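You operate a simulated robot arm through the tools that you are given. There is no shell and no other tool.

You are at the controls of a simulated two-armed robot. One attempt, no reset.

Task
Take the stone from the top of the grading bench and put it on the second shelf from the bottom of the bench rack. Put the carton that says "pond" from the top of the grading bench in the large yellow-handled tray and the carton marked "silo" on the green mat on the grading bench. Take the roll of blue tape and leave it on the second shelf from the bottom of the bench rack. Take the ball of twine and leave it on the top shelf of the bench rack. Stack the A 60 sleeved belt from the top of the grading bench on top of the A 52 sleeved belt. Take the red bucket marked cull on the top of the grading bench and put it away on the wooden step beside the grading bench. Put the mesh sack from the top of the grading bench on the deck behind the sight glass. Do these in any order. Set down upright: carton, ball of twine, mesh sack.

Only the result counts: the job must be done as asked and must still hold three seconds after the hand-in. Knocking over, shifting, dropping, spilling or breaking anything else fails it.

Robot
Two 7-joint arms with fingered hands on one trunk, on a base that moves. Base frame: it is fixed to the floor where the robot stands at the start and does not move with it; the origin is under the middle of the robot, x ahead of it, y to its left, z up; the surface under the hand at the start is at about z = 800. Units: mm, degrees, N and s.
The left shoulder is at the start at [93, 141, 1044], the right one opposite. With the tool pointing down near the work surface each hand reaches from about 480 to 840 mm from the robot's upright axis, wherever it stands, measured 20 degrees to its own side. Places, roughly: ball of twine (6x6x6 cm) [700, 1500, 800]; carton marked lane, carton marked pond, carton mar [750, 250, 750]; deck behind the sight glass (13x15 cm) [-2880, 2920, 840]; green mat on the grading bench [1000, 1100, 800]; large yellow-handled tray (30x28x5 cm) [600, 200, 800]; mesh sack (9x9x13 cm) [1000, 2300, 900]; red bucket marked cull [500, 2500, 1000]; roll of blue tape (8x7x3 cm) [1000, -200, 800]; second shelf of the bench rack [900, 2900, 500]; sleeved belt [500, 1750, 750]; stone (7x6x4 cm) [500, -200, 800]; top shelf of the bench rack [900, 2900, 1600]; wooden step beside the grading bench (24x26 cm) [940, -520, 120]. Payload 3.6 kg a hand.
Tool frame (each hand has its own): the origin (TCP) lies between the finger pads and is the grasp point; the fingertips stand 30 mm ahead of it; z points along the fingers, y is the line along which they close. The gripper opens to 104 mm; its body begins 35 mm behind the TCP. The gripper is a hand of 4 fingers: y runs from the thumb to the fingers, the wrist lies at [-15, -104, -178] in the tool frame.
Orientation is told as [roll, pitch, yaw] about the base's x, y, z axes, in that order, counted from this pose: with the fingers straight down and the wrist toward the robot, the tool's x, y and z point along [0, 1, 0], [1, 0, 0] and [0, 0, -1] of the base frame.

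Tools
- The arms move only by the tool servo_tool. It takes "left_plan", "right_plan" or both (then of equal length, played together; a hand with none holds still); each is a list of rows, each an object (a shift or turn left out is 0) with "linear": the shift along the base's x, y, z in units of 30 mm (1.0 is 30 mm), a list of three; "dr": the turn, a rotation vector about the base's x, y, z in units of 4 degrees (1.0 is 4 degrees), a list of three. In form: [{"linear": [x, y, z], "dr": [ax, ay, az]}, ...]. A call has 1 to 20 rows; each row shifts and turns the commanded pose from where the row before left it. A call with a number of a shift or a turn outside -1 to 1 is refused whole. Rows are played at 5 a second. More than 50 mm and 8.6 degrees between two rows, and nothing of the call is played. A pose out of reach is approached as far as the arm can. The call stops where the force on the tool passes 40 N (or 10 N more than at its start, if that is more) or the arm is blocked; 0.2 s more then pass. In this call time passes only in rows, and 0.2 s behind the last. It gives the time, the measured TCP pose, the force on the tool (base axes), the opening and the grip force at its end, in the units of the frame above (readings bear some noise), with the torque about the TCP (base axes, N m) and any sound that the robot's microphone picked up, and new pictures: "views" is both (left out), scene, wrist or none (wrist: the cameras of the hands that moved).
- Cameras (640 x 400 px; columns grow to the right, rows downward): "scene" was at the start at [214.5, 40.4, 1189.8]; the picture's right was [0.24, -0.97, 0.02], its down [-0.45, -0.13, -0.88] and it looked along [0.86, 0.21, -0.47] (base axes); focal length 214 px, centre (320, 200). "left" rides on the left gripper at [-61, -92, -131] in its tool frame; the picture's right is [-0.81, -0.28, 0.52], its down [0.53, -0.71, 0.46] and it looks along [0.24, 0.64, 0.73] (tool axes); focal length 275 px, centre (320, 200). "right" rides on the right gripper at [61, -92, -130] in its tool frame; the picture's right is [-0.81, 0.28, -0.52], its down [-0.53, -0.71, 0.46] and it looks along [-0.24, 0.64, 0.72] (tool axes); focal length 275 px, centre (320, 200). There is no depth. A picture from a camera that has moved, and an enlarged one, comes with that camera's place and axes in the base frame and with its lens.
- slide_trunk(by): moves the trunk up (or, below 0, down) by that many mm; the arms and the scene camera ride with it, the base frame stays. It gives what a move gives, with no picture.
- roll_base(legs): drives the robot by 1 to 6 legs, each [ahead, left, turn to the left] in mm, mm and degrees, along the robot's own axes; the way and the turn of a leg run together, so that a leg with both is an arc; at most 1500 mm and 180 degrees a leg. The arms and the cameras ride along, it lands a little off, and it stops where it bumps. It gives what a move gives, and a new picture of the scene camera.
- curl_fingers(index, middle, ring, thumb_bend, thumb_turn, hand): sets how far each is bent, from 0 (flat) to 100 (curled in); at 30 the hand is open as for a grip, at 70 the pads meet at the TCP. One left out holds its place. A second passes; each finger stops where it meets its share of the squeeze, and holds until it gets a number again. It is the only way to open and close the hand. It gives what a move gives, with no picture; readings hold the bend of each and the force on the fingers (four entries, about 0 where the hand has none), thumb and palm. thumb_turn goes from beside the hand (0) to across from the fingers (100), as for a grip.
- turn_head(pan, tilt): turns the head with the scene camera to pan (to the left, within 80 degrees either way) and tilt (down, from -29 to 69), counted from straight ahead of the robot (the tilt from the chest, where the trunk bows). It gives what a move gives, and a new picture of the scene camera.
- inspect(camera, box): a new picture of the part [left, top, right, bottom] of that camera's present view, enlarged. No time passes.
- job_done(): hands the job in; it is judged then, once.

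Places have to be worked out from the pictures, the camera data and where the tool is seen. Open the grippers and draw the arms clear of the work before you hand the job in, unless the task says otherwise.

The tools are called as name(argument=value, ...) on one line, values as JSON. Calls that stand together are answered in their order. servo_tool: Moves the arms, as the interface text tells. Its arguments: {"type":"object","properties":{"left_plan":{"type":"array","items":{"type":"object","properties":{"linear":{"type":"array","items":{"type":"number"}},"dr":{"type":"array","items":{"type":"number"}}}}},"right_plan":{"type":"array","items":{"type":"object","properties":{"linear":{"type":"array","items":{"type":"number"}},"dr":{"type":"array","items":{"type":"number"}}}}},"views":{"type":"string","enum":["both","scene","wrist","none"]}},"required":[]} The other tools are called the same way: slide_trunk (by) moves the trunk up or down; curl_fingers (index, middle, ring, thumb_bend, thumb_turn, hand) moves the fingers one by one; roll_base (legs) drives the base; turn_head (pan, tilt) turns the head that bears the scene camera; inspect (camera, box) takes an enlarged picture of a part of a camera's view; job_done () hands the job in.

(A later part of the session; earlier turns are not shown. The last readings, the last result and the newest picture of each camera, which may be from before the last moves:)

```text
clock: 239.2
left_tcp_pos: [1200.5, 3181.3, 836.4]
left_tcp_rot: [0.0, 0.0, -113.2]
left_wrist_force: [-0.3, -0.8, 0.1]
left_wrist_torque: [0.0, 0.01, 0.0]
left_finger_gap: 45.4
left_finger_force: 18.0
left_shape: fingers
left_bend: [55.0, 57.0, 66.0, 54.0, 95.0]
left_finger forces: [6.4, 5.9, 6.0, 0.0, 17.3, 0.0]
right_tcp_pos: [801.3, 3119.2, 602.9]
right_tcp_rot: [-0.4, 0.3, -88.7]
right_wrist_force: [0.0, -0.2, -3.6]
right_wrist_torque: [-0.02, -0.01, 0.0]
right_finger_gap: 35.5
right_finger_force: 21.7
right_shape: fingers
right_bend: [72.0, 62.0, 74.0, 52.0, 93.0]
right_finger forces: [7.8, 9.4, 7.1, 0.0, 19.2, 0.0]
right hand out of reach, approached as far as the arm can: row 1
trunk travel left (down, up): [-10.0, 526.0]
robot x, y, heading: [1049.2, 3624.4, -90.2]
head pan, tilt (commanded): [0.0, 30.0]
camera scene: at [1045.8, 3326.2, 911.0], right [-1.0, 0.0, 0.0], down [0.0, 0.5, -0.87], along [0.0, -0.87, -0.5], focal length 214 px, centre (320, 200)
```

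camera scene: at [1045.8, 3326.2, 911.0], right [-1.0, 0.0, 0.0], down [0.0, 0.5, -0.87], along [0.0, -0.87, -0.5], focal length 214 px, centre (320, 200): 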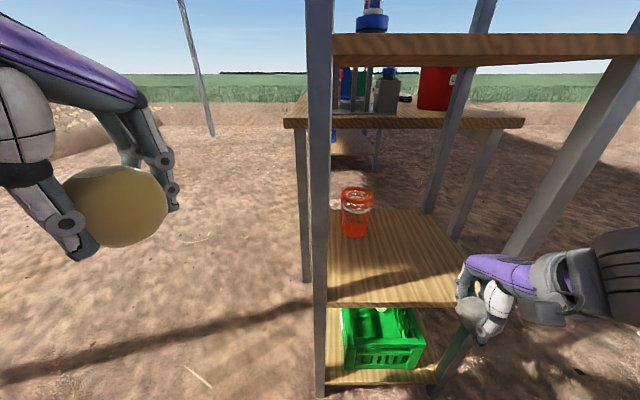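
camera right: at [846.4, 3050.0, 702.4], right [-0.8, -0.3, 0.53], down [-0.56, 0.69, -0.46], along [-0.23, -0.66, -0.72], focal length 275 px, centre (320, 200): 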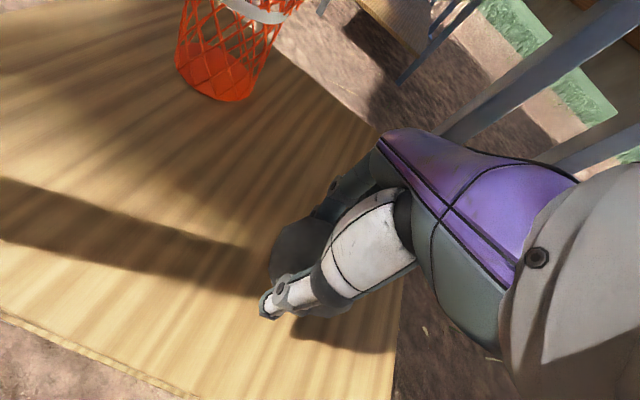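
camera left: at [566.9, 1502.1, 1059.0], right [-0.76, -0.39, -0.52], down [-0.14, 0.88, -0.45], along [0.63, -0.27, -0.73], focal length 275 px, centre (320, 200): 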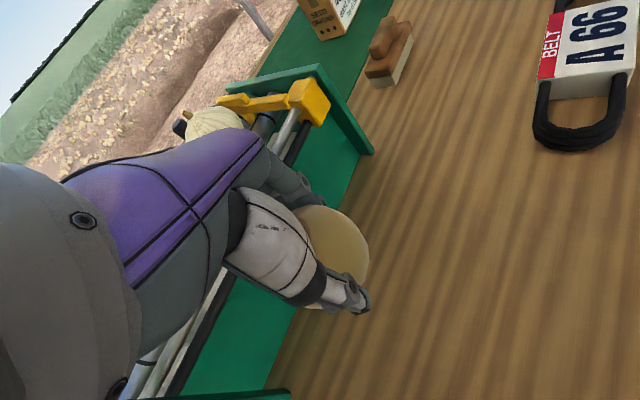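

The hand is lined up at x≈801. I enter in short stages and watch for any body displacement as a sign of contact.

servo_tool(right_plan=[{"linear": [0, -0.8, -0.1]}, {"linear": [0, -0.8, -0.1]}, {"linear": [0, -0.8, -0.2]}, {"linear": [0, -0.8, -0.2]}], views="scene")

```text
clock: 240.2
left_tcp_pos: [1199.3, 3181.7, 835.7]
left_tcp_rot: [0.0, 0.1, -113.2]
left_wrist_force: [0.5, 0.0, -0.5]
left_wrist_torque: [0.04, -0.02, 0.04]
left_finger_gap: 45.3
left_finger_force: 17.9
left_shape: fingers
left_bend: [55.0, 57.0, 66.0, 54.0, 95.0]
left_finger forces: [6.4, 5.9, 6.0, 0.1, 17.3, 0.1]
right_tcp_pos: [800.5, 3021.9, 582.4]
right_tcp_rot: [-0.5, 0.2, -88.9]
right_wrist_force: [0.3, -0.1, -2.4]
right_wrist_torque: [-0.02, -0.02, -0.01]
right_finger_gap: 35.4
right_finger_force: 21.5
right_shape: fingers
right_bend: [72.0, 62.0, 74.0, 52.0, 93.0]
right_finger forces: [7.8, 9.4, 7.2, 0.0, 19.1, 0.1]
trunk travel left (down, up): [-10.0, 526.0]
robot x, y, heading: [1045.0, 3626.1, -90.3]
head pan, tilt (commanded): [0.0, 30.0]
camera scene: at [1045.9, 3326.0, 910.9], right [-1.0, 0.0, 0.0], down [0.0, 0.5, -0.87], along [0.0, -0.87, -0.5], focal length 214 px, centre (320, 200)
```

scene: 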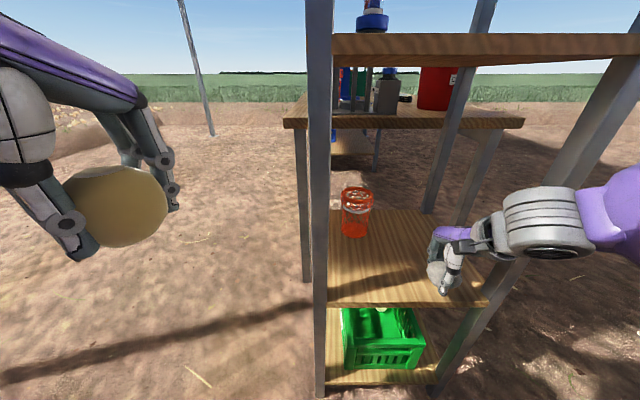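

No contact. I continue another 50 mm.

servo_tool(right_plan=[{"linear": [0, -0.6, 0]}, {"linear": [0, -0.6, 0]}, {"linear": [0, -0.5, 0]}], views="scene")

```text
clock: 241.0
left_tcp_pos: [1200.1, 3181.7, 836.3]
left_tcp_rot: [0.1, 0.1, -113.1]
left_wrist_force: [0.2, -0.3, -0.9]
left_wrist_torque: [-0.01, 0.02, 0.02]
left_finger_gap: 45.2
left_finger_force: 17.8
left_shape: fingers
left_bend: [55.0, 57.0, 66.0, 54.0, 95.0]
left_finger forces: [6.4, 5.9, 6.1, 0.0, 17.4, 0.0]
right_tcp_pos: [801.9, 2973.3, 581.9]
right_tcp_rot: [-0.4, 0.4, -88.9]
right_wrist_force: [-0.7, 0.0, -3.6]
right_wrist_torque: [-0.02, 0.0, 0.04]
right_finger_gap: 35.3
right_finger_force: 21.4
right_shape: fingers
right_bend: [72.0, 62.0, 74.0, 52.0, 93.0]
right_finger forces: [7.8, 9.4, 7.0, 0.0, 19.0, 0.1]
trunk travel left (down, up): [-10.0, 526.0]
robot x, y, heading: [1048.4, 3624.1, -90.3]
head pan, tilt (commanded): [0.0, 30.0]
camera scene: at [1045.9, 3326.1, 910.9], right [-1.0, 0.0, 0.0], down [0.0, 0.5, -0.87], along [0.0, -0.87, -0.5], focal length 214 px, centre (320, 200)
```

scene: 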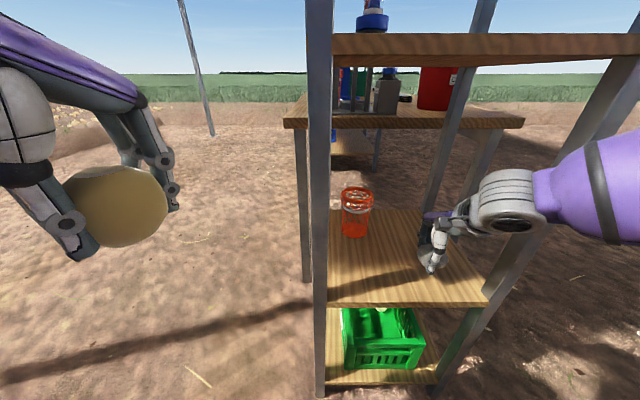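

Still clear. 20 mm further in, then I lower toward the shelf.

servo_tool(right_plan=[{"linear": [0, -0.35, -0.2]}, {"linear": [0, -0.35, -0.5]}, {"linear": [0, 0, -0.7]}, {"linear": [0, 0, -0.6]}], views="both")

```text
clock: 242.2
left_tcp_pos: [1199.9, 3182.2, 835.8]
left_tcp_rot: [-0.1, 0.0, -113.1]
left_wrist_force: [0.4, -0.4, -0.2]
left_wrist_torque: [0.01, -0.01, -0.01]
left_finger_gap: 45.4
left_finger_force: 17.8
left_shape: fingers
left_bend: [55.0, 57.0, 66.0, 54.0, 95.0]
left_finger forces: [6.4, 5.9, 6.2, 0.0, 17.3, 0.0]
right_tcp_pos: [804.3, 2946.4, 531.5]
right_tcp_rot: [0.0, -0.8, -89.0]
right_wrist_force: [-0.7, 4.0, 12.2]
right_wrist_torque: [0.66, -0.02, 0.04]
right_finger_gap: 36.2
right_finger_force: 25.6
right_shape: fingers
right_bend: [73.0, 73.0, 74.0, 51.0, 93.0]
right_finger forces: [8.4, 7.9, 8.6, 0.0, 27.3, 0.0]
trunk travel left (down, up): [-10.0, 526.0]
robot x, y, heading: [1045.1, 3622.2, -90.1]
head pan, tilt (commanded): [0.0, 30.0]
stopped in row 4 (right hand): the force on the tool passed its limit at 43 N (the readings are from after the stop); the commanded pose is now the measured one
camera scene: at [1045.9, 3327.3, 911.3], right [-1.0, 0.0, 0.0], down [0.0, 0.5, -0.87], along [0.0, -0.87, -0.5], focal length 214 px, centre (320, 200)
camera right: at [864.5, 3040.7, 661.5], right [-0.8, -0.28, 0.52], down [-0.55, 0.7, -0.47], along [-0.23, -0.66, -0.71], focal length 275 px, centre (320, 200)
```

scene: 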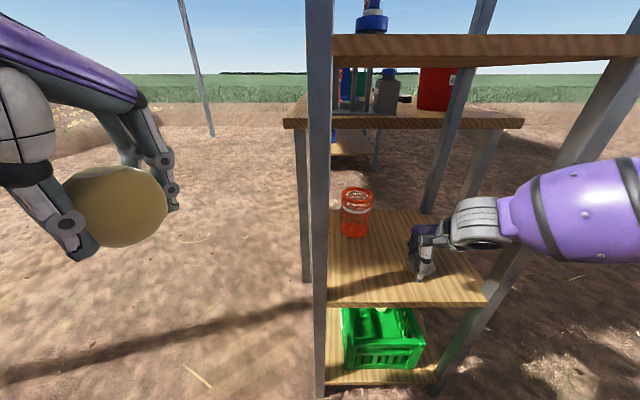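
right: 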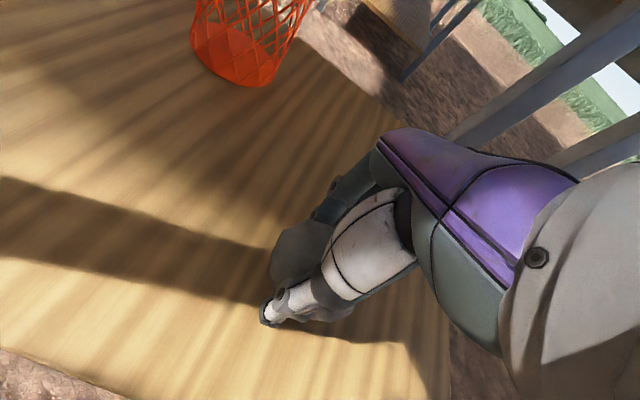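

Contact came at TCP z≈531, so this shelf is at z≈497 (all rack heights are a bit higher than I estimated). The stone rests on the shelf, well inside; I open the hand and lift away slowly.

servo_tool(right_plan=[{"linear": [0, 0, 0.06]}], views="none")

curl_fingers(hand="right", index=30, middle=30, ring=30, thumb_bend=30)

servo_tool(right_plan=[{"linear": [0, 0, 0.5]}, {"linear": [0, 0, 0.8]}, {"linear": [0, 0, 0.8]}], views="both")

```text
clock: 242.6
left_tcp_pos: [1199.1, 3182.1, 836.5]
left_tcp_rot: [0.0, 0.1, -113.1]
left_wrist_force: [0.8, -0.5, -1.2]
left_wrist_torque: [0.0, 0.01, 0.0]
left_finger_gap: 45.5
left_finger_force: 17.9
left_shape: fingers
left_bend: [55.0, 57.0, 66.0, 54.0, 95.0]
left_finger forces: [6.4, 5.9, 6.2, 0.1, 17.4, 0.0]
right_tcp_pos: [803.7, 2946.6, 531.7]
right_tcp_rot: [-0.2, -0.7, -88.9]
right_wrist_force: [-0.7, 1.0, 8.6]
right_wrist_torque: [0.44, -0.03, 0.03]
right_finger_gap: 36.2
right_finger_force: 25.3
right_shape: fingers
right_bend: [73.0, 73.0, 74.0, 51.0, 93.0]
right_finger forces: [8.7, 8.8, 8.7, 0.1, 24.7, 0.0]
trunk travel left (down, up): [-10.0, 526.0]
robot x, y, heading: [1045.3, 3622.0, -90.2]
head pan, tilt (commanded): [0.0, 30.0]
```

```text
clock: 243.6
left_tcp_pos: [1199.6, 3181.3, 837.1]
left_tcp_rot: [0.0, 0.2, -113.1]
left_wrist_force: [-0.2, 0.0, -1.5]
left_wrist_torque: [0.01, 0.0, -0.03]
left_finger_gap: 45.4
left_finger_force: 17.7
left_shape: fingers
left_bend: [55.0, 57.0, 66.0, 54.0, 95.0]
left_finger forces: [6.4, 5.9, 6.2, 0.1, 17.3, 0.0]
right_tcp_pos: [804.8, 2946.8, 531.6]
right_tcp_rot: [-0.1, -0.5, -88.8]
right_wrist_force: [1.5, 0.6, -0.6]
right_wrist_torque: [0.0, 0.01, 0.0]
right_finger_gap: 102.8
right_finger_force: 0.0
right_shape: fingers
right_bend: [30.0, 30.0, 30.0, 30.0, 97.0]
right_finger forces: [0.1, 0.0, 0.0, 0.0, 0.0, 0.0]
trunk travel left (down, up): [-10.0, 526.0]
robot x, y, heading: [1048.4, 3622.8, -90.3]
head pan, tilt (commanded): [0.0, 30.0]
```

```text
clock: 244.4
left_tcp_pos: [1200.5, 3180.6, 835.0]
left_tcp_rot: [0.0, -0.1, -113.1]
left_wrist_force: [0.0, 0.3, -0.9]
left_wrist_torque: [0.01, -0.01, 0.0]
left_finger_gap: 45.4
left_finger_force: 17.8
left_shape: fingers
left_bend: [55.0, 57.0, 66.0, 54.0, 95.0]
left_finger forces: [6.3, 5.9, 6.2, 0.1, 17.4, 0.0]
right_tcp_pos: [804.6, 2946.4, 594.8]
right_tcp_rot: [-0.2, -0.6, -88.9]
right_wrist_force: [-0.8, -0.6, -0.5]
right_wrist_torque: [-0.02, -0.05, 0.0]
right_finger_gap: 102.8
right_finger_force: 0.2
right_shape: fingers
right_bend: [30.0, 30.0, 30.0, 30.0, 97.0]
right_finger forces: [0.1, 0.1, 0.1, 0.0, 0.1, 0.0]
trunk travel left (down, up): [-10.0, 526.0]
robot x, y, heading: [1050.5, 3623.8, -90.2]
head pan, tilt (commanded): [0.0, 30.0]
camera scene: at [1045.9, 3326.5, 911.0], right [-1.0, 0.0, 0.0], down [0.0, 0.5, -0.87], along [0.0, -0.87, -0.5], focal length 214 px, centre (320, 200)
camera right: at [864.7, 3040.1, 725.7], right [-0.8, -0.29, 0.52], down [-0.55, 0.7, -0.46], along [-0.23, -0.66, -0.72], focal length 275 px, centre (320, 200)
```

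scene: 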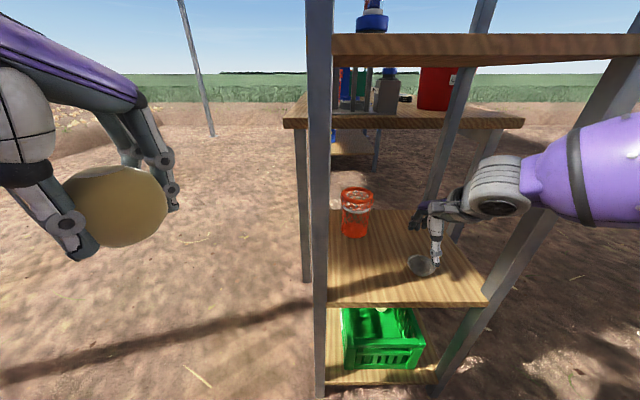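
right: 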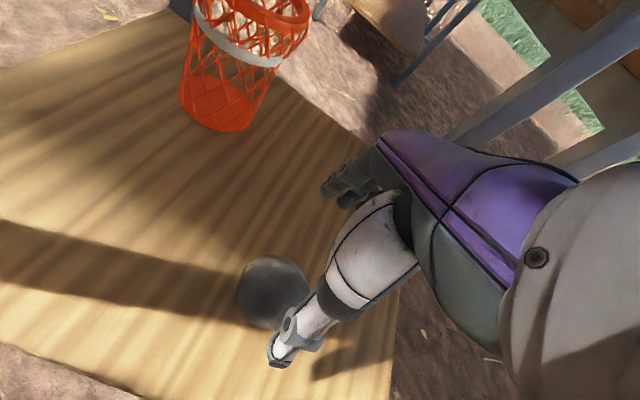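

The stone lies on the second shelf. I draw the right hand out of the rack and raise the trunk again.

servo_tool(right_plan=[{"linear": [0, 0.9, 0.2]}, {"linear": [0, 0.9, 0.1]}, {"linear": [0, 0.9, 0]}, {"linear": [0, 0.9, 0]}, {"linear": [0, 0.9, 0]}, {"linear": [0, 0.7, 0.3]}], views="none")

slide_trunk(by=265)

turn_head(pan=8, tilt=20)

```text
clock: 245.8
left_tcp_pos: [1199.3, 3181.3, 836.0]
left_tcp_rot: [0.0, 0.1, -113.1]
left_wrist_force: [0.5, 0.6, -0.3]
left_wrist_torque: [0.01, -0.01, -0.02]
left_finger_gap: 45.3
left_finger_force: 17.5
left_shape: fingers
left_bend: [55.0, 57.0, 66.0, 54.0, 95.0]
left_finger forces: [6.5, 5.8, 6.2, 0.0, 17.2, 0.0]
right_tcp_pos: [804.7, 3103.1, 611.4]
right_tcp_rot: [-0.2, -0.6, -88.9]
right_wrist_force: [0.0, -0.2, 0.3]
right_wrist_torque: [0.01, 0.04, 0.02]
right_finger_gap: 102.9
right_finger_force: 0.0
right_shape: fingers
right_bend: [30.0, 30.0, 30.0, 30.0, 97.0]
right_finger forces: [0.1, 0.0, 0.0, 0.1, 0.1, 0.1]
trunk travel left (down, up): [-10.0, 526.0]
robot x, y, heading: [1044.1, 3620.8, -90.4]
head pan, tilt (commanded): [0.0, 30.0]
```

```text
clock: 248.5
left_tcp_pos: [1199.2, 3181.8, 1100.1]
left_tcp_rot: [-0.1, 0.1, -113.0]
left_wrist_force: [0.6, -0.1, -1.6]
left_wrist_torque: [-0.04, 0.01, 0.02]
left_finger_gap: 45.4
left_finger_force: 17.6
left_shape: fingers
left_bend: [55.0, 57.0, 66.0, 54.0, 95.0]
left_finger forces: [6.4, 5.8, 6.1, 0.1, 17.2, 0.1]
right_tcp_pos: [803.4, 3102.8, 876.4]
right_tcp_rot: [-0.3, -0.6, -89.0]
right_wrist_force: [-0.4, 0.2, -0.2]
right_wrist_torque: [0.02, -0.02, 0.0]
right_finger_gap: 103.2
right_finger_force: 0.0
right_shape: fingers
right_bend: [30.0, 30.0, 30.0, 30.0, 97.0]
right_finger forces: [0.1, 0.0, 0.0, 0.0, 0.1, 0.0]
trunk travel left (down, up): [-275.0, 261.0]
robot x, y, heading: [1043.6, 3620.6, -90.1]
head pan, tilt (commanded): [0.0, 30.0]
```

```text
clock: 249.2
left_tcp_pos: [1200.2, 3181.8, 1100.6]
left_tcp_rot: [0.1, 0.1, -113.1]
left_wrist_force: [-0.4, 0.4, -0.5]
left_wrist_torque: [0.0, -0.03, 0.0]
left_finger_gap: 45.4
left_finger_force: 17.6
left_shape: fingers
left_bend: [55.0, 57.0, 66.0, 54.0, 95.0]
left_finger forces: [6.4, 5.9, 6.1, 0.0, 17.2, 0.0]
right_tcp_pos: [803.6, 3102.1, 877.4]
right_tcp_rot: [-0.2, -0.7, -88.9]
right_wrist_force: [-0.4, -0.3, 0.2]
right_wrist_torque: [0.01, 0.0, -0.01]
right_finger_gap: 103.0
right_finger_force: 0.2
right_shape: fingers
right_bend: [30.0, 30.0, 30.0, 30.0, 97.0]
right_finger forces: [0.1, 0.0, 0.1, 0.1, 0.0, 0.0]
trunk travel left (down, up): [-275.0, 261.0]
robot x, y, heading: [1046.2, 3623.4, -90.3]
head pan, tilt (commanded): [8.0, 20.0]
camera scene: at [1059.1, 3407.6, 1203.0], right [-0.99, -0.13, 0.0], down [-0.05, 0.34, -0.94], along [0.13, -0.93, -0.34], focal length 214 px, centre (320, 200)
```

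scene: 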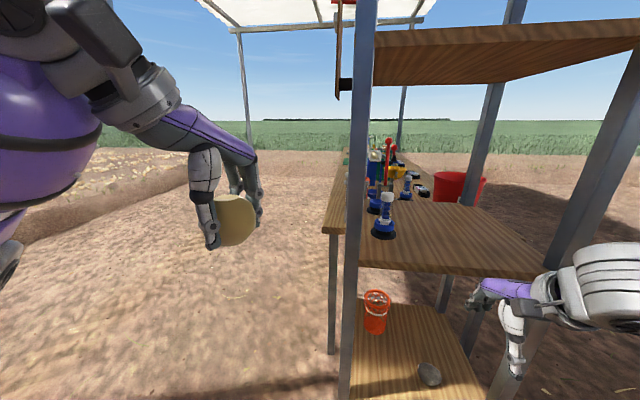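

The stone is seen on the second shelf. For the twine I'll set it on the free right part of the third shelf (z≈950) and regrasp it tilted with the right hand. First I raise the right hand clear.

servo_tool(right_plan=[{"linear": [-0.2, 0.6, 0.7]}, {"linear": [-0.3, 0.6, 0.8]}, {"linear": [-0.4, 0.6, 0.9]}, {"linear": [-0.4, 0.6, 0.9]}, {"linear": [-0.4, 0.5, 0.9]}, {"linear": [-0.4, 0.4, 0.9]}, {"linear": [-0.4, 0.3, 0.9]}, {"linear": [-0.4, 0.2, 0.9]}], views="none")

roll_base(legs=[[0, -130, 0]])

turn_head(pan=0, tilt=20)

```text
clock: 251.0
left_tcp_pos: [1199.7, 3182.0, 1100.7]
left_tcp_rot: [0.0, 0.1, -113.1]
left_wrist_force: [-0.4, 0.0, -0.7]
left_wrist_torque: [-0.03, 0.0, 0.0]
left_finger_gap: 45.6
left_finger_force: 18.2
left_shape: fingers
left_bend: [55.0, 57.0, 66.0, 54.0, 95.0]
left_finger forces: [6.4, 5.9, 6.2, 0.1, 17.2, 0.0]
right_tcp_pos: [716.4, 3217.3, 1083.9]
right_tcp_rot: [-0.1, -0.7, -88.8]
right_wrist_force: [0.7, -0.1, 0.3]
right_wrist_torque: [-0.03, 0.01, -0.01]
right_finger_gap: 103.0
right_finger_force: 0.0
right_shape: fingers
right_bend: [30.0, 30.0, 30.0, 30.0, 97.0]
right_finger forces: [0.0, 0.0, 0.0, 0.0, 0.0, 0.1]
trunk travel left (down, up): [-275.0, 261.0]
robot x, y, heading: [1048.1, 3625.9, -90.1]
head pan, tilt (commanded): [8.0, 20.0]
```

```text
clock: 252.8
left_tcp_pos: [1066.6, 3181.3, 1101.2]
left_tcp_rot: [0.2, 0.1, -113.2]
left_wrist_force: [0.4, -0.6, -1.0]
left_wrist_torque: [-0.03, -0.03, -0.02]
left_finger_gap: 45.3
left_finger_force: 17.5
left_shape: fingers
left_bend: [55.0, 57.0, 66.0, 54.0, 95.0]
left_finger forces: [6.3, 5.9, 6.1, 0.0, 17.1, 0.0]
right_tcp_pos: [582.8, 3217.7, 1083.6]
right_tcp_rot: [-0.2, -0.6, -89.0]
right_wrist_force: [-0.5, 1.0, 0.0]
right_wrist_torque: [0.0, -0.04, 0.0]
right_finger_gap: 102.7
right_finger_force: 0.0
right_shape: fingers
right_bend: [30.0, 30.0, 30.0, 30.0, 97.0]
right_finger forces: [0.0, 0.1, 0.1, 0.1, 0.1, 0.0]
trunk travel left (down, up): [-275.0, 261.0]
robot x, y, heading: [915.6, 3627.9, -90.3]
head pan, tilt (commanded): [8.0, 20.0]
camera scene: at [926.5, 3408.2, 1203.0], right [-0.99, -0.13, 0.0], down [-0.05, 0.34, -0.94], along [0.13, -0.93, -0.34], focal length 214 px, centre (320, 200)
```

scene: 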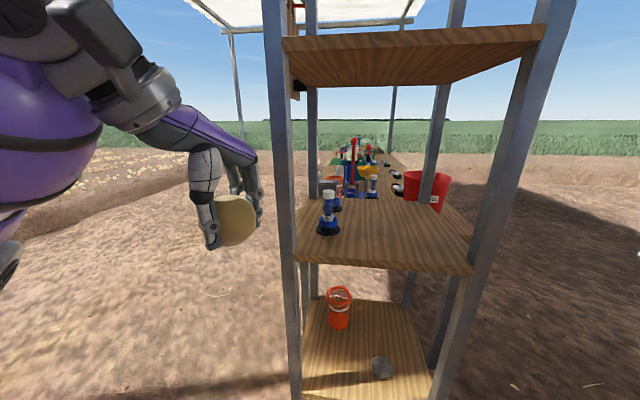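

```text
clock: 253.5
left_tcp_pos: [1067.6, 3181.6, 1100.2]
left_tcp_rot: [-0.1, 0.1, -113.2]
left_wrist_force: [0.0, -0.1, -0.4]
left_wrist_torque: [-0.01, 0.01, 0.0]
left_finger_gap: 45.3
left_finger_force: 17.8
left_shape: fingers
left_bend: [55.0, 57.0, 66.0, 54.0, 95.0]
left_finger forces: [6.4, 5.9, 6.1, 0.0, 17.2, 0.0]
right_tcp_pos: [584.2, 3218.1, 1082.7]
right_tcp_rot: [-0.2, -0.6, -89.0]
right_wrist_force: [-0.3, 0.2, 0.0]
right_wrist_torque: [0.0, -0.01, 0.01]
right_finger_gap: 102.9
right_finger_force: 0.1
right_shape: fingers
right_bend: [30.0, 30.0, 30.0, 30.0, 97.0]
right_finger forces: [0.1, 0.0, 0.0, 0.0, 0.0, 0.1]
trunk travel left (down, up): [-275.0, 261.0]
robot x, y, heading: [916.3, 3626.9, -90.3]
head pan, tilt (commanded): [0.0, 20.0]
camera scene: at [914.0, 3407.4, 1203.0], right [-1.0, 0.01, 0.0], down [0.0, 0.34, -0.94], along [0.0, -0.94, -0.34], focal length 214 px, centre (320, 200)
```

scene: 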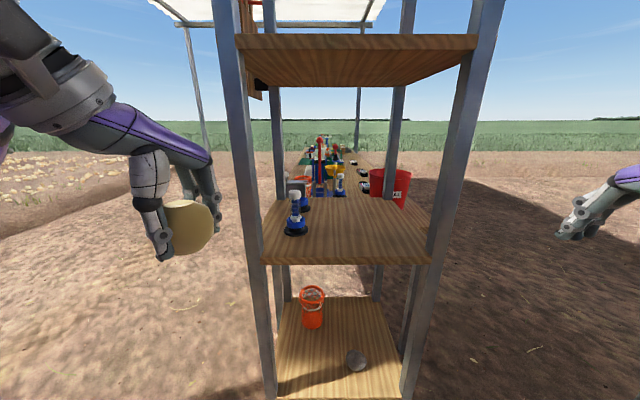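

I bring the left hand (twine) in front of the third-shelf opening at x≈825.

servo_tool(left_plan=[{"linear": [-0.9, 0, -0.1]}, {"linear": [-0.9, 0, -0.1]}, {"linear": [-0.9, 0, -0.1]}, {"linear": [-0.9, -0.1, -0.1]}, {"linear": [-0.9, -0.1, -0.2]}, {"linear": [-0.9, -0.2, -0.2]}, {"linear": [-0.9, -0.2, -0.2]}, {"linear": [-0.9, -0.3, -0.2]}, {"linear": [-0.9, -0.4, -0.2]}], views="scene")

```text
clock: 255.5
left_tcp_pos: [823.3, 3144.6, 1060.5]
left_tcp_rot: [0.1, 0.0, -113.2]
left_wrist_force: [0.0, 0.0, -0.8]
left_wrist_torque: [-0.01, 0.01, 0.0]
left_finger_gap: 44.9
left_finger_force: 17.8
left_shape: fingers
left_bend: [55.0, 57.0, 66.0, 54.0, 95.0]
left_finger forces: [6.3, 5.9, 6.2, 0.0, 17.1, 0.1]
right_tcp_pos: [583.3, 3217.3, 1083.4]
right_tcp_rot: [-0.2, -0.6, -89.1]
right_wrist_force: [-0.4, -0.2, -0.8]
right_wrist_torque: [0.0, 0.02, 0.01]
right_finger_gap: 102.8
right_finger_force: 0.0
right_shape: fingers
right_bend: [30.0, 30.0, 30.0, 30.0, 97.0]
right_finger forces: [0.0, 0.0, 0.0, 0.1, 0.0, 0.1]
trunk travel left (down, up): [-275.0, 261.0]
robot x, y, heading: [915.7, 3627.7, -90.4]
head pan, tilt (commanded): [0.0, 20.0]
camera scene: at [913.3, 3407.2, 1203.0], right [-1.0, 0.01, 0.0], down [0.0, 0.34, -0.94], along [-0.01, -0.94, -0.34], focal length 214 px, centre (320, 200)
```

scene: 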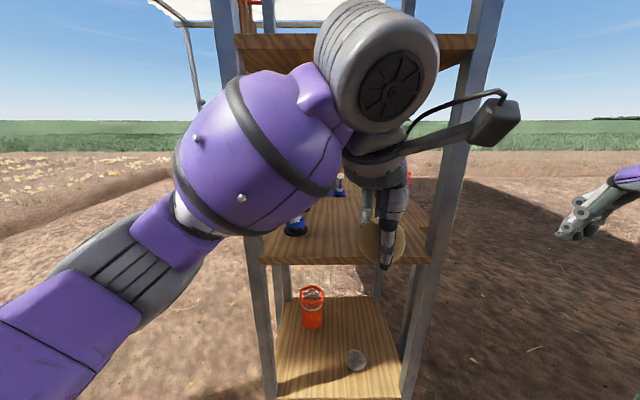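

Lower to z≈1008 in front of the shelf, then go in over it (shelf four is well above the wrist at that height).

servo_tool(left_plan=[{"linear": [0, 0, -0.9]}, {"linear": [0, 0, -0.85]}, {"linear": [0, -0.7, 0]}, {"linear": [0, -0.8, 0]}, {"linear": [0, -0.8, 0]}, {"linear": [0, -0.8, 0]}], views="both")

```text
clock: 256.9
left_tcp_pos: [823.4, 3050.1, 1005.8]
left_tcp_rot: [0.1, 0.1, -113.3]
left_wrist_force: [-0.5, 0.7, -0.6]
left_wrist_torque: [-0.01, -0.06, 0.01]
left_finger_gap: 45.3
left_finger_force: 18.3
left_shape: fingers
left_bend: [55.0, 57.0, 66.0, 54.0, 95.0]
left_finger forces: [6.4, 5.9, 6.2, 0.0, 17.2, 0.1]
right_tcp_pos: [584.0, 3217.6, 1083.4]
right_tcp_rot: [-0.2, -0.5, -89.0]
right_wrist_force: [0.2, 0.4, 0.2]
right_wrist_torque: [0.0, -0.01, 0.03]
right_finger_gap: 102.7
right_finger_force: 0.1
right_shape: fingers
right_bend: [30.0, 30.0, 30.0, 30.0, 97.0]
right_finger forces: [0.0, 0.0, 0.1, 0.0, 0.0, 0.1]
trunk travel left (down, up): [-275.0, 261.0]
robot x, y, heading: [918.4, 3622.9, -90.4]
head pan, tilt (commanded): [0.0, 20.0]
camera scene: at [913.8, 3407.2, 1203.0], right [-1.0, 0.01, 0.0], down [0.0, 0.34, -0.94], along [-0.01, -0.94, -0.34], focal length 214 px, centre (320, 200)
camera left: at [804.2, 3159.9, 1137.3], right [-0.64, 0.57, -0.52], down [0.77, 0.45, -0.45], along [-0.03, -0.69, -0.73], focal length 275 px, centre (320, 200)
```

scene: 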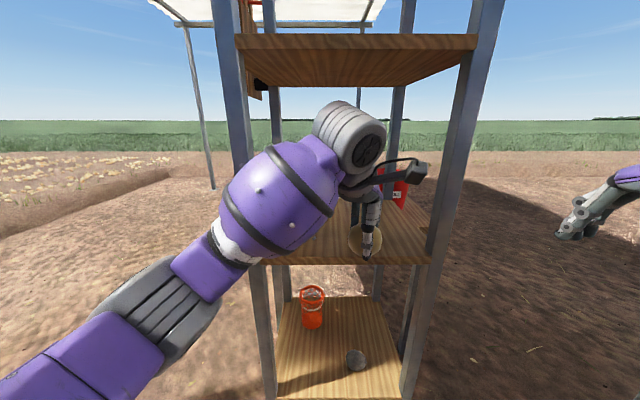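
left: 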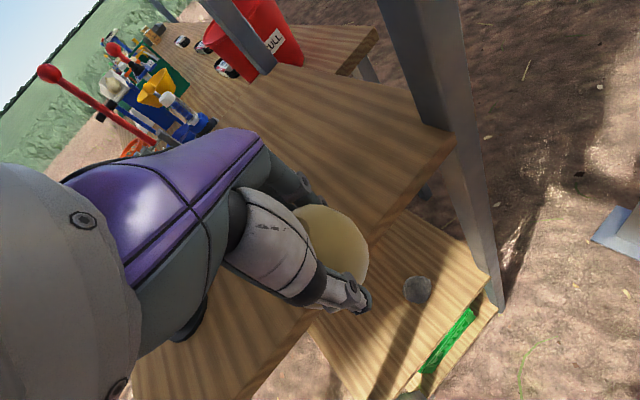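

Continuing in; the ball is at the shelf's edge and clear. Three more steps inward, then check.

servo_tool(left_plan=[{"linear": [0, -0.9, 0]}, {"linear": [0, -0.9, 0]}, {"linear": [0, -0.9, 0]}], views="both")

```text
clock: 257.7
left_tcp_pos: [822.8, 2970.1, 1004.4]
left_tcp_rot: [0.0, 0.1, -113.2]
left_wrist_force: [0.3, -0.1, -1.2]
left_wrist_torque: [-0.05, 0.0, 0.05]
left_finger_gap: 45.2
left_finger_force: 18.0
left_shape: fingers
left_bend: [55.0, 57.0, 66.0, 54.0, 95.0]
left_finger forces: [6.4, 6.0, 6.2, 0.0, 17.0, 0.1]
right_tcp_pos: [583.7, 3217.9, 1082.7]
right_tcp_rot: [-0.2, -0.7, -88.9]
right_wrist_force: [0.0, 0.5, -0.5]
right_wrist_torque: [-0.03, 0.01, 0.01]
right_finger_gap: 102.9
right_finger_force: 0.0
right_shape: fingers
right_bend: [30.0, 30.0, 30.0, 30.0, 97.0]
right_finger forces: [0.0, 0.0, 0.0, 0.0, 0.0, 0.0]
trunk travel left (down, up): [-275.0, 261.0]
robot x, y, heading: [913.2, 3627.8, -90.2]
head pan, tilt (commanded): [0.0, 20.0]
camera scene: at [913.7, 3407.1, 1202.9], right [-1.0, 0.01, 0.0], down [0.0, 0.34, -0.94], along [-0.01, -0.94, -0.34], focal length 214 px, centre (320, 200)
camera left: at [803.2, 3079.6, 1135.9], right [-0.64, 0.57, -0.52], down [0.77, 0.45, -0.45], along [-0.03, -0.69, -0.73], focal length 275 px, centre (320, 200)
```

scene: 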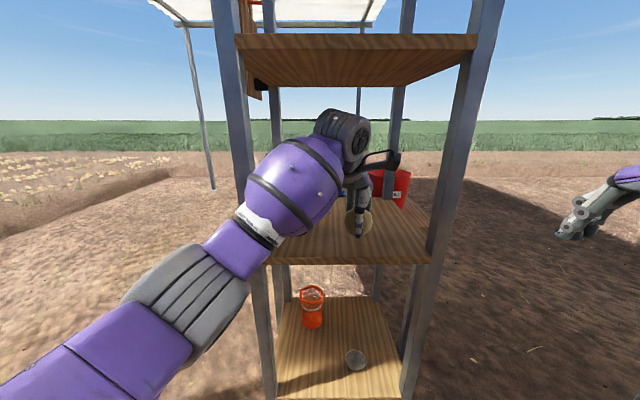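
left: 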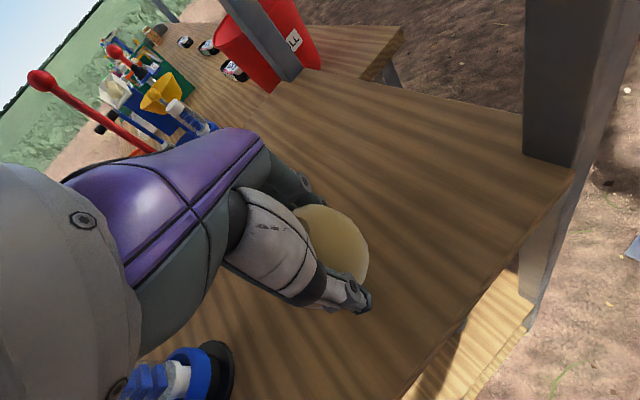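

Over the free part of the shelf, no contact. I lower in small steps until the ball touches.

servo_tool(left_plan=[{"linear": [0, 0, -0.2]}, {"linear": [0, 0, -0.15]}, {"linear": [0, 0, -0.1]}], views="none")

servo_tool(left_plan=[{"linear": [0, 0, -0.1]}], views="none")

```text
clock: 258.5
left_tcp_pos: [823.9, 2969.4, 993.2]
left_tcp_rot: [0.1, 0.1, -113.2]
left_wrist_force: [-0.9, 0.6, -0.6]
left_wrist_torque: [0.03, 0.0, 0.0]
left_finger_gap: 44.9
left_finger_force: 17.8
left_shape: fingers
left_bend: [55.0, 57.0, 66.0, 54.0, 95.0]
left_finger forces: [6.5, 6.0, 6.1, 0.0, 17.0, 0.0]
right_tcp_pos: [584.1, 3218.5, 1083.6]
right_tcp_rot: [-0.2, -0.6, -89.0]
right_wrist_force: [0.5, -0.1, -0.1]
right_wrist_torque: [0.02, 0.01, 0.0]
right_finger_gap: 102.8
right_finger_force: 0.1
right_shape: fingers
right_bend: [30.0, 30.0, 30.0, 30.0, 97.0]
right_finger forces: [0.0, 0.1, 0.0, 0.1, 0.0, 0.1]
trunk travel left (down, up): [-275.0, 261.0]
robot x, y, heading: [917.2, 3625.9, -90.5]
head pan, tilt (commanded): [0.0, 20.0]
```

```text
clock: 258.9
left_tcp_pos: [823.4, 2969.7, 990.3]
left_tcp_rot: [0.0, 0.0, -113.2]
left_wrist_force: [0.2, 0.7, 2.3]
left_wrist_torque: [-0.07, 0.0, 0.0]
left_finger_gap: 45.6
left_finger_force: 18.2
left_shape: fingers
left_bend: [55.0, 57.0, 66.0, 54.0, 94.0]
left_finger forces: [6.4, 6.1, 6.4, 0.1, 17.7, 0.0]
right_tcp_pos: [584.8, 3217.2, 1083.3]
right_tcp_rot: [-0.3, -0.6, -89.0]
right_wrist_force: [-0.6, -1.0, -0.6]
right_wrist_torque: [0.01, -0.02, 0.0]
right_finger_gap: 103.1
right_finger_force: 0.1
right_shape: fingers
right_bend: [30.0, 30.0, 30.0, 30.0, 97.0]
right_finger forces: [0.1, 0.0, 0.0, 0.1, 0.1, 0.1]
trunk travel left (down, up): [-275.0, 261.0]
robot x, y, heading: [912.1, 3626.0, -90.1]
head pan, tilt (commanded): [0.0, 20.0]
```

Contact at TCP z≈990 (shelf at ~950). I open the hand, rise 45 mm and tilt it 25° (fingers forward) for the regrasp.

curl_fingers(hand="left", index=30, middle=30, ring=30, thumb_bend=30)

servo_tool(left_plan=[{"linear": [0, 0, 0.7]}, {"linear": [0, 0, 0.9]}, {"linear": [0, 0, 0.4]}], views="both")

```text
clock: 259.9
left_tcp_pos: [823.3, 2969.6, 990.2]
left_tcp_rot: [-0.1, 0.1, -113.2]
left_wrist_force: [0.1, -0.8, -0.1]
left_wrist_torque: [-0.03, 0.01, 0.0]
left_finger_gap: 102.7
left_finger_force: 0.1
left_shape: fingers
left_bend: [30.0, 30.0, 30.0, 30.0, 97.0]
left_finger forces: [0.0, 0.0, 0.1, 0.0, 0.0, 0.1]
right_tcp_pos: [584.8, 3217.6, 1083.9]
right_tcp_rot: [-0.2, -0.7, -88.9]
right_wrist_force: [0.1, -0.2, -0.7]
right_wrist_torque: [-0.03, 0.0, 0.06]
right_finger_gap: 102.8
right_finger_force: 0.0
right_shape: fingers
right_bend: [30.0, 30.0, 30.0, 30.0, 97.0]
right_finger forces: [0.1, 0.0, 0.1, 0.0, 0.0, 0.1]
trunk travel left (down, up): [-275.0, 261.0]
robot x, y, heading: [917.0, 3625.9, -90.0]
head pan, tilt (commanded): [0.0, 20.0]
```

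```text
clock: 260.7
left_tcp_pos: [823.9, 2968.2, 1050.0]
left_tcp_rot: [0.0, 0.1, -113.2]
left_wrist_force: [-0.3, -0.6, 1.2]
left_wrist_torque: [-0.01, -0.02, -0.01]
left_finger_gap: 102.8
left_finger_force: 0.0
left_shape: fingers
left_bend: [30.0, 30.0, 30.0, 30.0, 97.0]
left_finger forces: [0.0, 0.0, 0.1, 0.0, 0.0, 0.0]
right_tcp_pos: [583.4, 3217.9, 1083.3]
right_tcp_rot: [-0.2, -0.6, -89.0]
right_wrist_force: [0.2, -0.4, 0.7]
right_wrist_torque: [-0.01, 0.0, -0.01]
right_finger_gap: 102.9
right_finger_force: 0.0
right_shape: fingers
right_bend: [30.0, 30.0, 30.0, 30.0, 97.0]
right_finger forces: [0.0, 0.0, 0.0, 0.0, 0.1, 0.1]
trunk travel left (down, up): [-275.0, 261.0]
robot x, y, heading: [918.9, 3625.0, -90.5]
head pan, tilt (commanded): [0.0, 20.0]
camera scene: at [913.9, 3407.5, 1203.0], right [-1.0, 0.01, 0.0], down [0.0, 0.34, -0.94], along [-0.01, -0.94, -0.34], focal length 214 px, centre (320, 200)
camera left: at [805.0, 3078.2, 1180.8], right [-0.64, 0.57, -0.52], down [0.77, 0.45, -0.45], along [-0.03, -0.69, -0.73], focal length 275 px, centre (320, 200)
```

scene: 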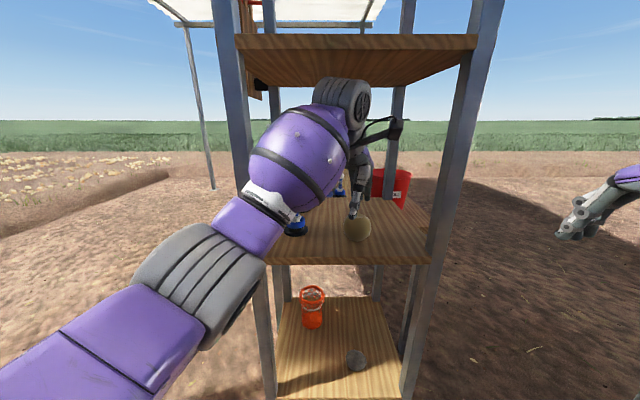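
left: 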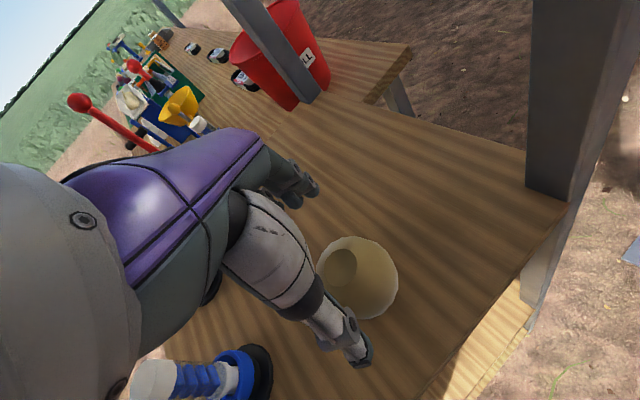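

The ball stayed put (centre ≈ [826,2973], its hole facing up). Now I tilt the hand 25° in place.

servo_tool(left_plan=[{"linear": [0, 0.1, 0], "dr": [-0.82, 0.35, 0]}, {"linear": [0, 0.1, 0], "dr": [-0.82, 0.35, 0]}, {"linear": [0, 0.1, 0], "dr": [-0.82, 0.35, 0]}, {"linear": [0, 0.1, 0], "dr": [-0.82, 0.35, 0]}, {"linear": [0, 0.1, 0], "dr": [-0.82, 0.35, 0]}, {"linear": [0, 0.1, 0], "dr": [-0.82, 0.35, 0]}, {"linear": [0, 0, 0], "dr": [-0.82, 0.35, 0]}], views="both")

curl_fingers(hand="left", index=36, middle=36, ring=36, thumb_bend=38)

```text
clock: 262.3
left_tcp_pos: [825.0, 2987.3, 1050.0]
left_tcp_rot: [0.0, -24.9, -113.2]
left_wrist_force: [-0.6, 0.2, -0.1]
left_wrist_torque: [0.01, -0.01, 0.02]
left_finger_gap: 103.0
left_finger_force: 0.1
left_shape: fingers
left_bend: [30.0, 30.0, 30.0, 30.0, 97.0]
left_finger forces: [0.0, 0.0, 0.1, 0.0, 0.1, 0.0]
right_tcp_pos: [584.7, 3218.3, 1083.2]
right_tcp_rot: [-0.2, -0.6, -89.1]
right_wrist_force: [-0.6, -0.1, 0.0]
right_wrist_torque: [0.01, -0.03, -0.02]
right_finger_gap: 102.9
right_finger_force: 0.1
right_shape: fingers
right_bend: [30.0, 30.0, 30.0, 30.0, 97.0]
right_finger forces: [0.0, 0.1, 0.0, 0.1, 0.0, 0.1]
trunk travel left (down, up): [-275.0, 261.0]
robot x, y, heading: [915.0, 3624.8, -90.3]
head pan, tilt (commanded): [0.0, 20.0]
camera scene: at [914.0, 3407.4, 1203.0], right [-1.0, 0.01, 0.0], down [0.0, 0.34, -0.94], along [-0.01, -0.94, -0.34], focal length 214 px, centre (320, 200)
camera left: at [823.1, 3139.6, 1129.9], right [-0.73, 0.35, -0.59], down [0.67, 0.21, -0.71], along [-0.13, -0.91, -0.39], focal length 275 px, centre (320, 200)
```

scene: 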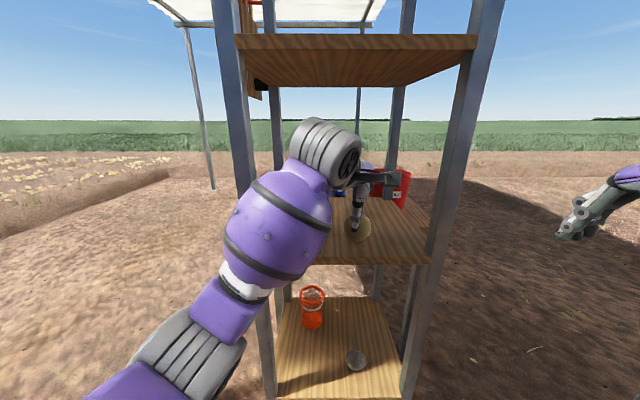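
left: 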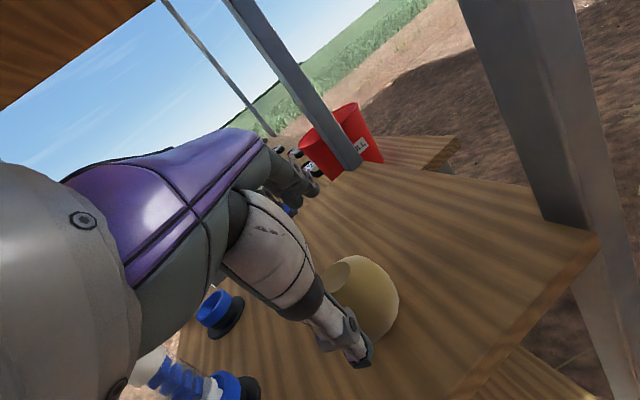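

```text
clock: 263.3
left_tcp_pos: [824.7, 2986.5, 1050.3]
left_tcp_rot: [0.1, -24.9, -113.1]
left_wrist_force: [0.3, 1.0, 0.2]
left_wrist_torque: [0.0, 0.03, 0.01]
left_finger_gap: 86.2
left_finger_force: 0.2
left_shape: fingers
left_bend: [36.0, 36.0, 36.0, 38.0, 97.0]
left_finger forces: [0.0, 0.0, 0.0, 0.1, 0.0, 0.0]
right_tcp_pos: [583.6, 3218.8, 1083.2]
right_tcp_rot: [-0.2, -0.6, -89.1]
right_wrist_force: [1.1, -0.3, -0.3]
right_wrist_torque: [-0.02, 0.01, 0.0]
right_finger_gap: 102.9
right_finger_force: 0.0
right_shape: fingers
right_bend: [30.0, 30.0, 30.0, 30.0, 97.0]
right_finger forces: [0.0, 0.0, 0.0, 0.0, 0.1, 0.0]
trunk travel left (down, up): [-275.0, 261.0]
robot x, y, heading: [916.0, 3627.5, -90.2]
head pan, tilt (commanded): [0.0, 20.0]
```

The ball is slightly to the thumb side; I shift back a little and go down along the finger direction to straddle it.

servo_tool(left_plan=[{"linear": [0.18, 0.42, -0.15]}, {"linear": [-0.08, -0.18, -0.43]}, {"linear": [-0.08, -0.18, -0.43]}, {"linear": [-0.08, -0.18, -0.4]}], views="both")

inspect(camera="scene", box=[300, 150, 440, 280])

```text
clock: 264.3
left_tcp_pos: [823.0, 2983.5, 1007.6]
left_tcp_rot: [0.2, -24.9, -113.3]
left_wrist_force: [-0.1, 0.2, -0.7]
left_wrist_torque: [-0.02, -0.02, 0.02]
left_finger_gap: 86.4
left_finger_force: 0.0
left_shape: fingers
left_bend: [36.0, 36.0, 36.0, 38.0, 97.0]
left_finger forces: [0.0, 0.0, 0.0, 0.0, 0.0, 0.1]
right_tcp_pos: [584.1, 3217.5, 1083.7]
right_tcp_rot: [-0.2, -0.7, -89.0]
right_wrist_force: [0.7, 0.0, -0.1]
right_wrist_torque: [0.03, 0.04, -0.01]
right_finger_gap: 102.9
right_finger_force: 0.1
right_shape: fingers
right_bend: [30.0, 30.0, 30.0, 30.0, 97.0]
right_finger forces: [0.0, 0.0, 0.1, 0.1, 0.0, 0.0]
trunk travel left (down, up): [-275.0, 261.0]
robot x, y, heading: [915.8, 3627.6, -90.1]
head pan, tilt (commanded): [0.0, 20.0]
camera scene: at [913.8, 3407.3, 1203.0], right [-1.0, 0.01, 0.0], down [0.0, 0.34, -0.94], along [-0.01, -0.94, -0.34], focal length 214 px, centre (320, 200)
camera left: at [821.0, 3135.9, 1086.8], right [-0.73, 0.35, -0.59], down [0.67, 0.21, -0.71], along [-0.13, -0.91, -0.39], focal length 275 px, centre (320, 200)
```

scene: 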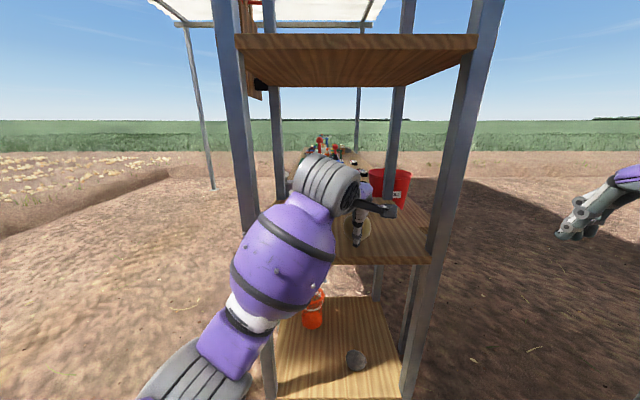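
left: 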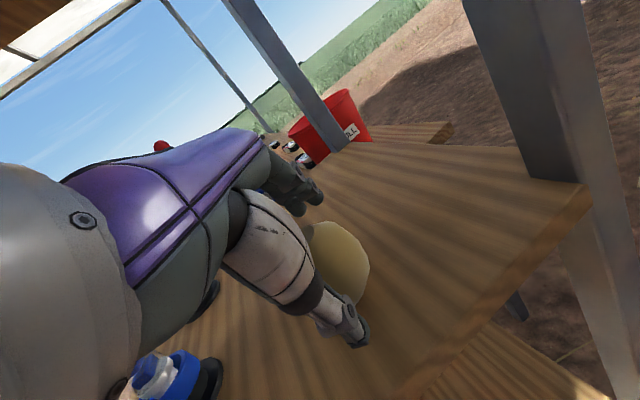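

```text
3.08 times, centred on (370, 215) of scene
camera zoom: at [913.8, 3407.3, 1203.0], right [-1.0, 0.01, 0.0], down [0.0, 0.34, -0.94], along [-0.01, -0.94, -0.34], focal length 660 px, centre (166, 154)
```

zoom: 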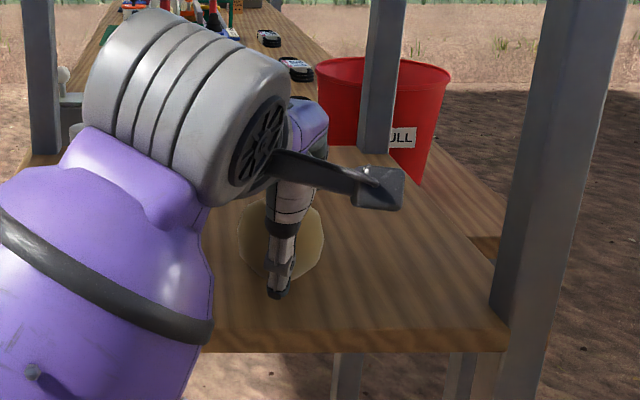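

The thumb tip is just above the shelf. I narrow the opening slightly and go 6 mm further, then close.

curl_fingers(hand="left", index=40, middle=40, ring=40, thumb_bend=42)

servo_tool(left_plan=[{"linear": [-0.02, -0.05, -0.1]}, {"linear": [-0.02, -0.05, -0.1]}], views="none")

curl_fingers(hand="left", index=74, middle=74, ring=74, thumb_bend=74)

inspect(camera="left", box=[200, 150, 480, 380])

```text
clock: 265.3
left_tcp_pos: [822.9, 2984.3, 1006.5]
left_tcp_rot: [0.2, -24.9, -113.1]
left_wrist_force: [-0.1, 0.5, 0.4]
left_wrist_torque: [-0.05, 0.01, 0.0]
left_finger_gap: 75.7
left_finger_force: 0.1
left_shape: fingers
left_bend: [40.0, 40.0, 40.0, 42.0, 97.0]
left_finger forces: [0.0, 0.0, 0.0, 0.1, 0.0, 0.0]
right_tcp_pos: [584.9, 3218.2, 1083.2]
right_tcp_rot: [-0.1, -0.6, -89.0]
right_wrist_force: [0.2, 0.0, -0.4]
right_wrist_torque: [-0.02, 0.0, -0.01]
right_finger_gap: 102.7
right_finger_force: 0.0
right_shape: fingers
right_bend: [30.0, 30.0, 30.0, 30.0, 97.0]
right_finger forces: [0.0, 0.0, 0.0, 0.1, 0.0, 0.0]
trunk travel left (down, up): [-275.0, 261.0]
robot x, y, heading: [913.8, 3623.2, -90.2]
head pan, tilt (commanded): [0.0, 20.0]
```

```text
clock: 265.9
left_tcp_pos: [820.4, 2980.9, 1000.6]
left_tcp_rot: [0.0, -24.8, -113.2]
left_wrist_force: [-0.5, 0.3, 0.7]
left_wrist_torque: [-0.03, 0.02, -0.03]
left_finger_gap: 75.9
left_finger_force: 0.0
left_shape: fingers
left_bend: [40.0, 40.0, 40.0, 42.0, 97.0]
left_finger forces: [0.0, 0.1, 0.0, 0.1, 0.0, 0.1]
right_tcp_pos: [583.6, 3217.8, 1083.5]
right_tcp_rot: [-0.2, -0.6, -89.2]
right_wrist_force: [-0.5, -0.7, 0.5]
right_wrist_torque: [0.0, 0.01, 0.01]
right_finger_gap: 102.8
right_finger_force: 0.1
right_shape: fingers
right_bend: [30.0, 30.0, 30.0, 30.0, 97.0]
right_finger forces: [0.1, 0.1, 0.1, 0.1, 0.0, 0.0]
trunk travel left (down, up): [-275.0, 261.0]
robot x, y, heading: [915.4, 3624.9, -90.5]
head pan, tilt (commanded): [0.0, 20.0]
```

```text
clock: 266.9
left_tcp_pos: [821.4, 2981.7, 1003.4]
left_tcp_rot: [0.0, -25.1, -113.2]
left_wrist_force: [1.2, -4.7, 17.4]
left_wrist_torque: [0.19, -0.15, -0.07]
left_finger_gap: 42.1
left_finger_force: 21.1
left_shape: fingers
left_bend: [73.0, 57.0, 73.0, 50.0, 94.0]
left_finger forces: [7.4, 6.5, 10.8, 0.1, 17.0, 0.0]
right_tcp_pos: [584.4, 3218.1, 1083.4]
right_tcp_rot: [-0.2, -0.7, -89.0]
right_wrist_force: [-0.1, -0.7, 0.0]
right_wrist_torque: [0.04, -0.03, 0.02]
right_finger_gap: 103.1
right_finger_force: 0.1
right_shape: fingers
right_bend: [30.0, 30.0, 30.0, 30.0, 97.0]
right_finger forces: [0.0, 0.0, 0.0, 0.0, 0.0, 0.1]
trunk travel left (down, up): [-275.0, 261.0]
robot x, y, heading: [915.6, 3625.3, -89.8]
head pan, tilt (commanded): [0.0, 20.0]
```

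```text
1.74 times, centred on (340, 265) of left
camera zoom: at [820.0, 3133.9, 1082.6], right [-0.73, 0.35, -0.59], down [0.67, 0.21, -0.71], along [-0.13, -0.92, -0.38], focal length 479 px, centre (285, 87)
```

zoom: 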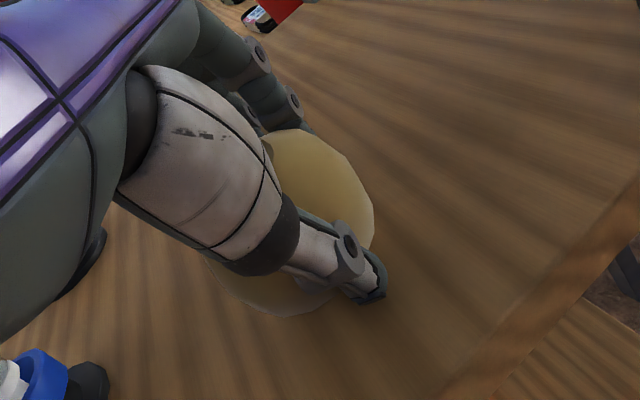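

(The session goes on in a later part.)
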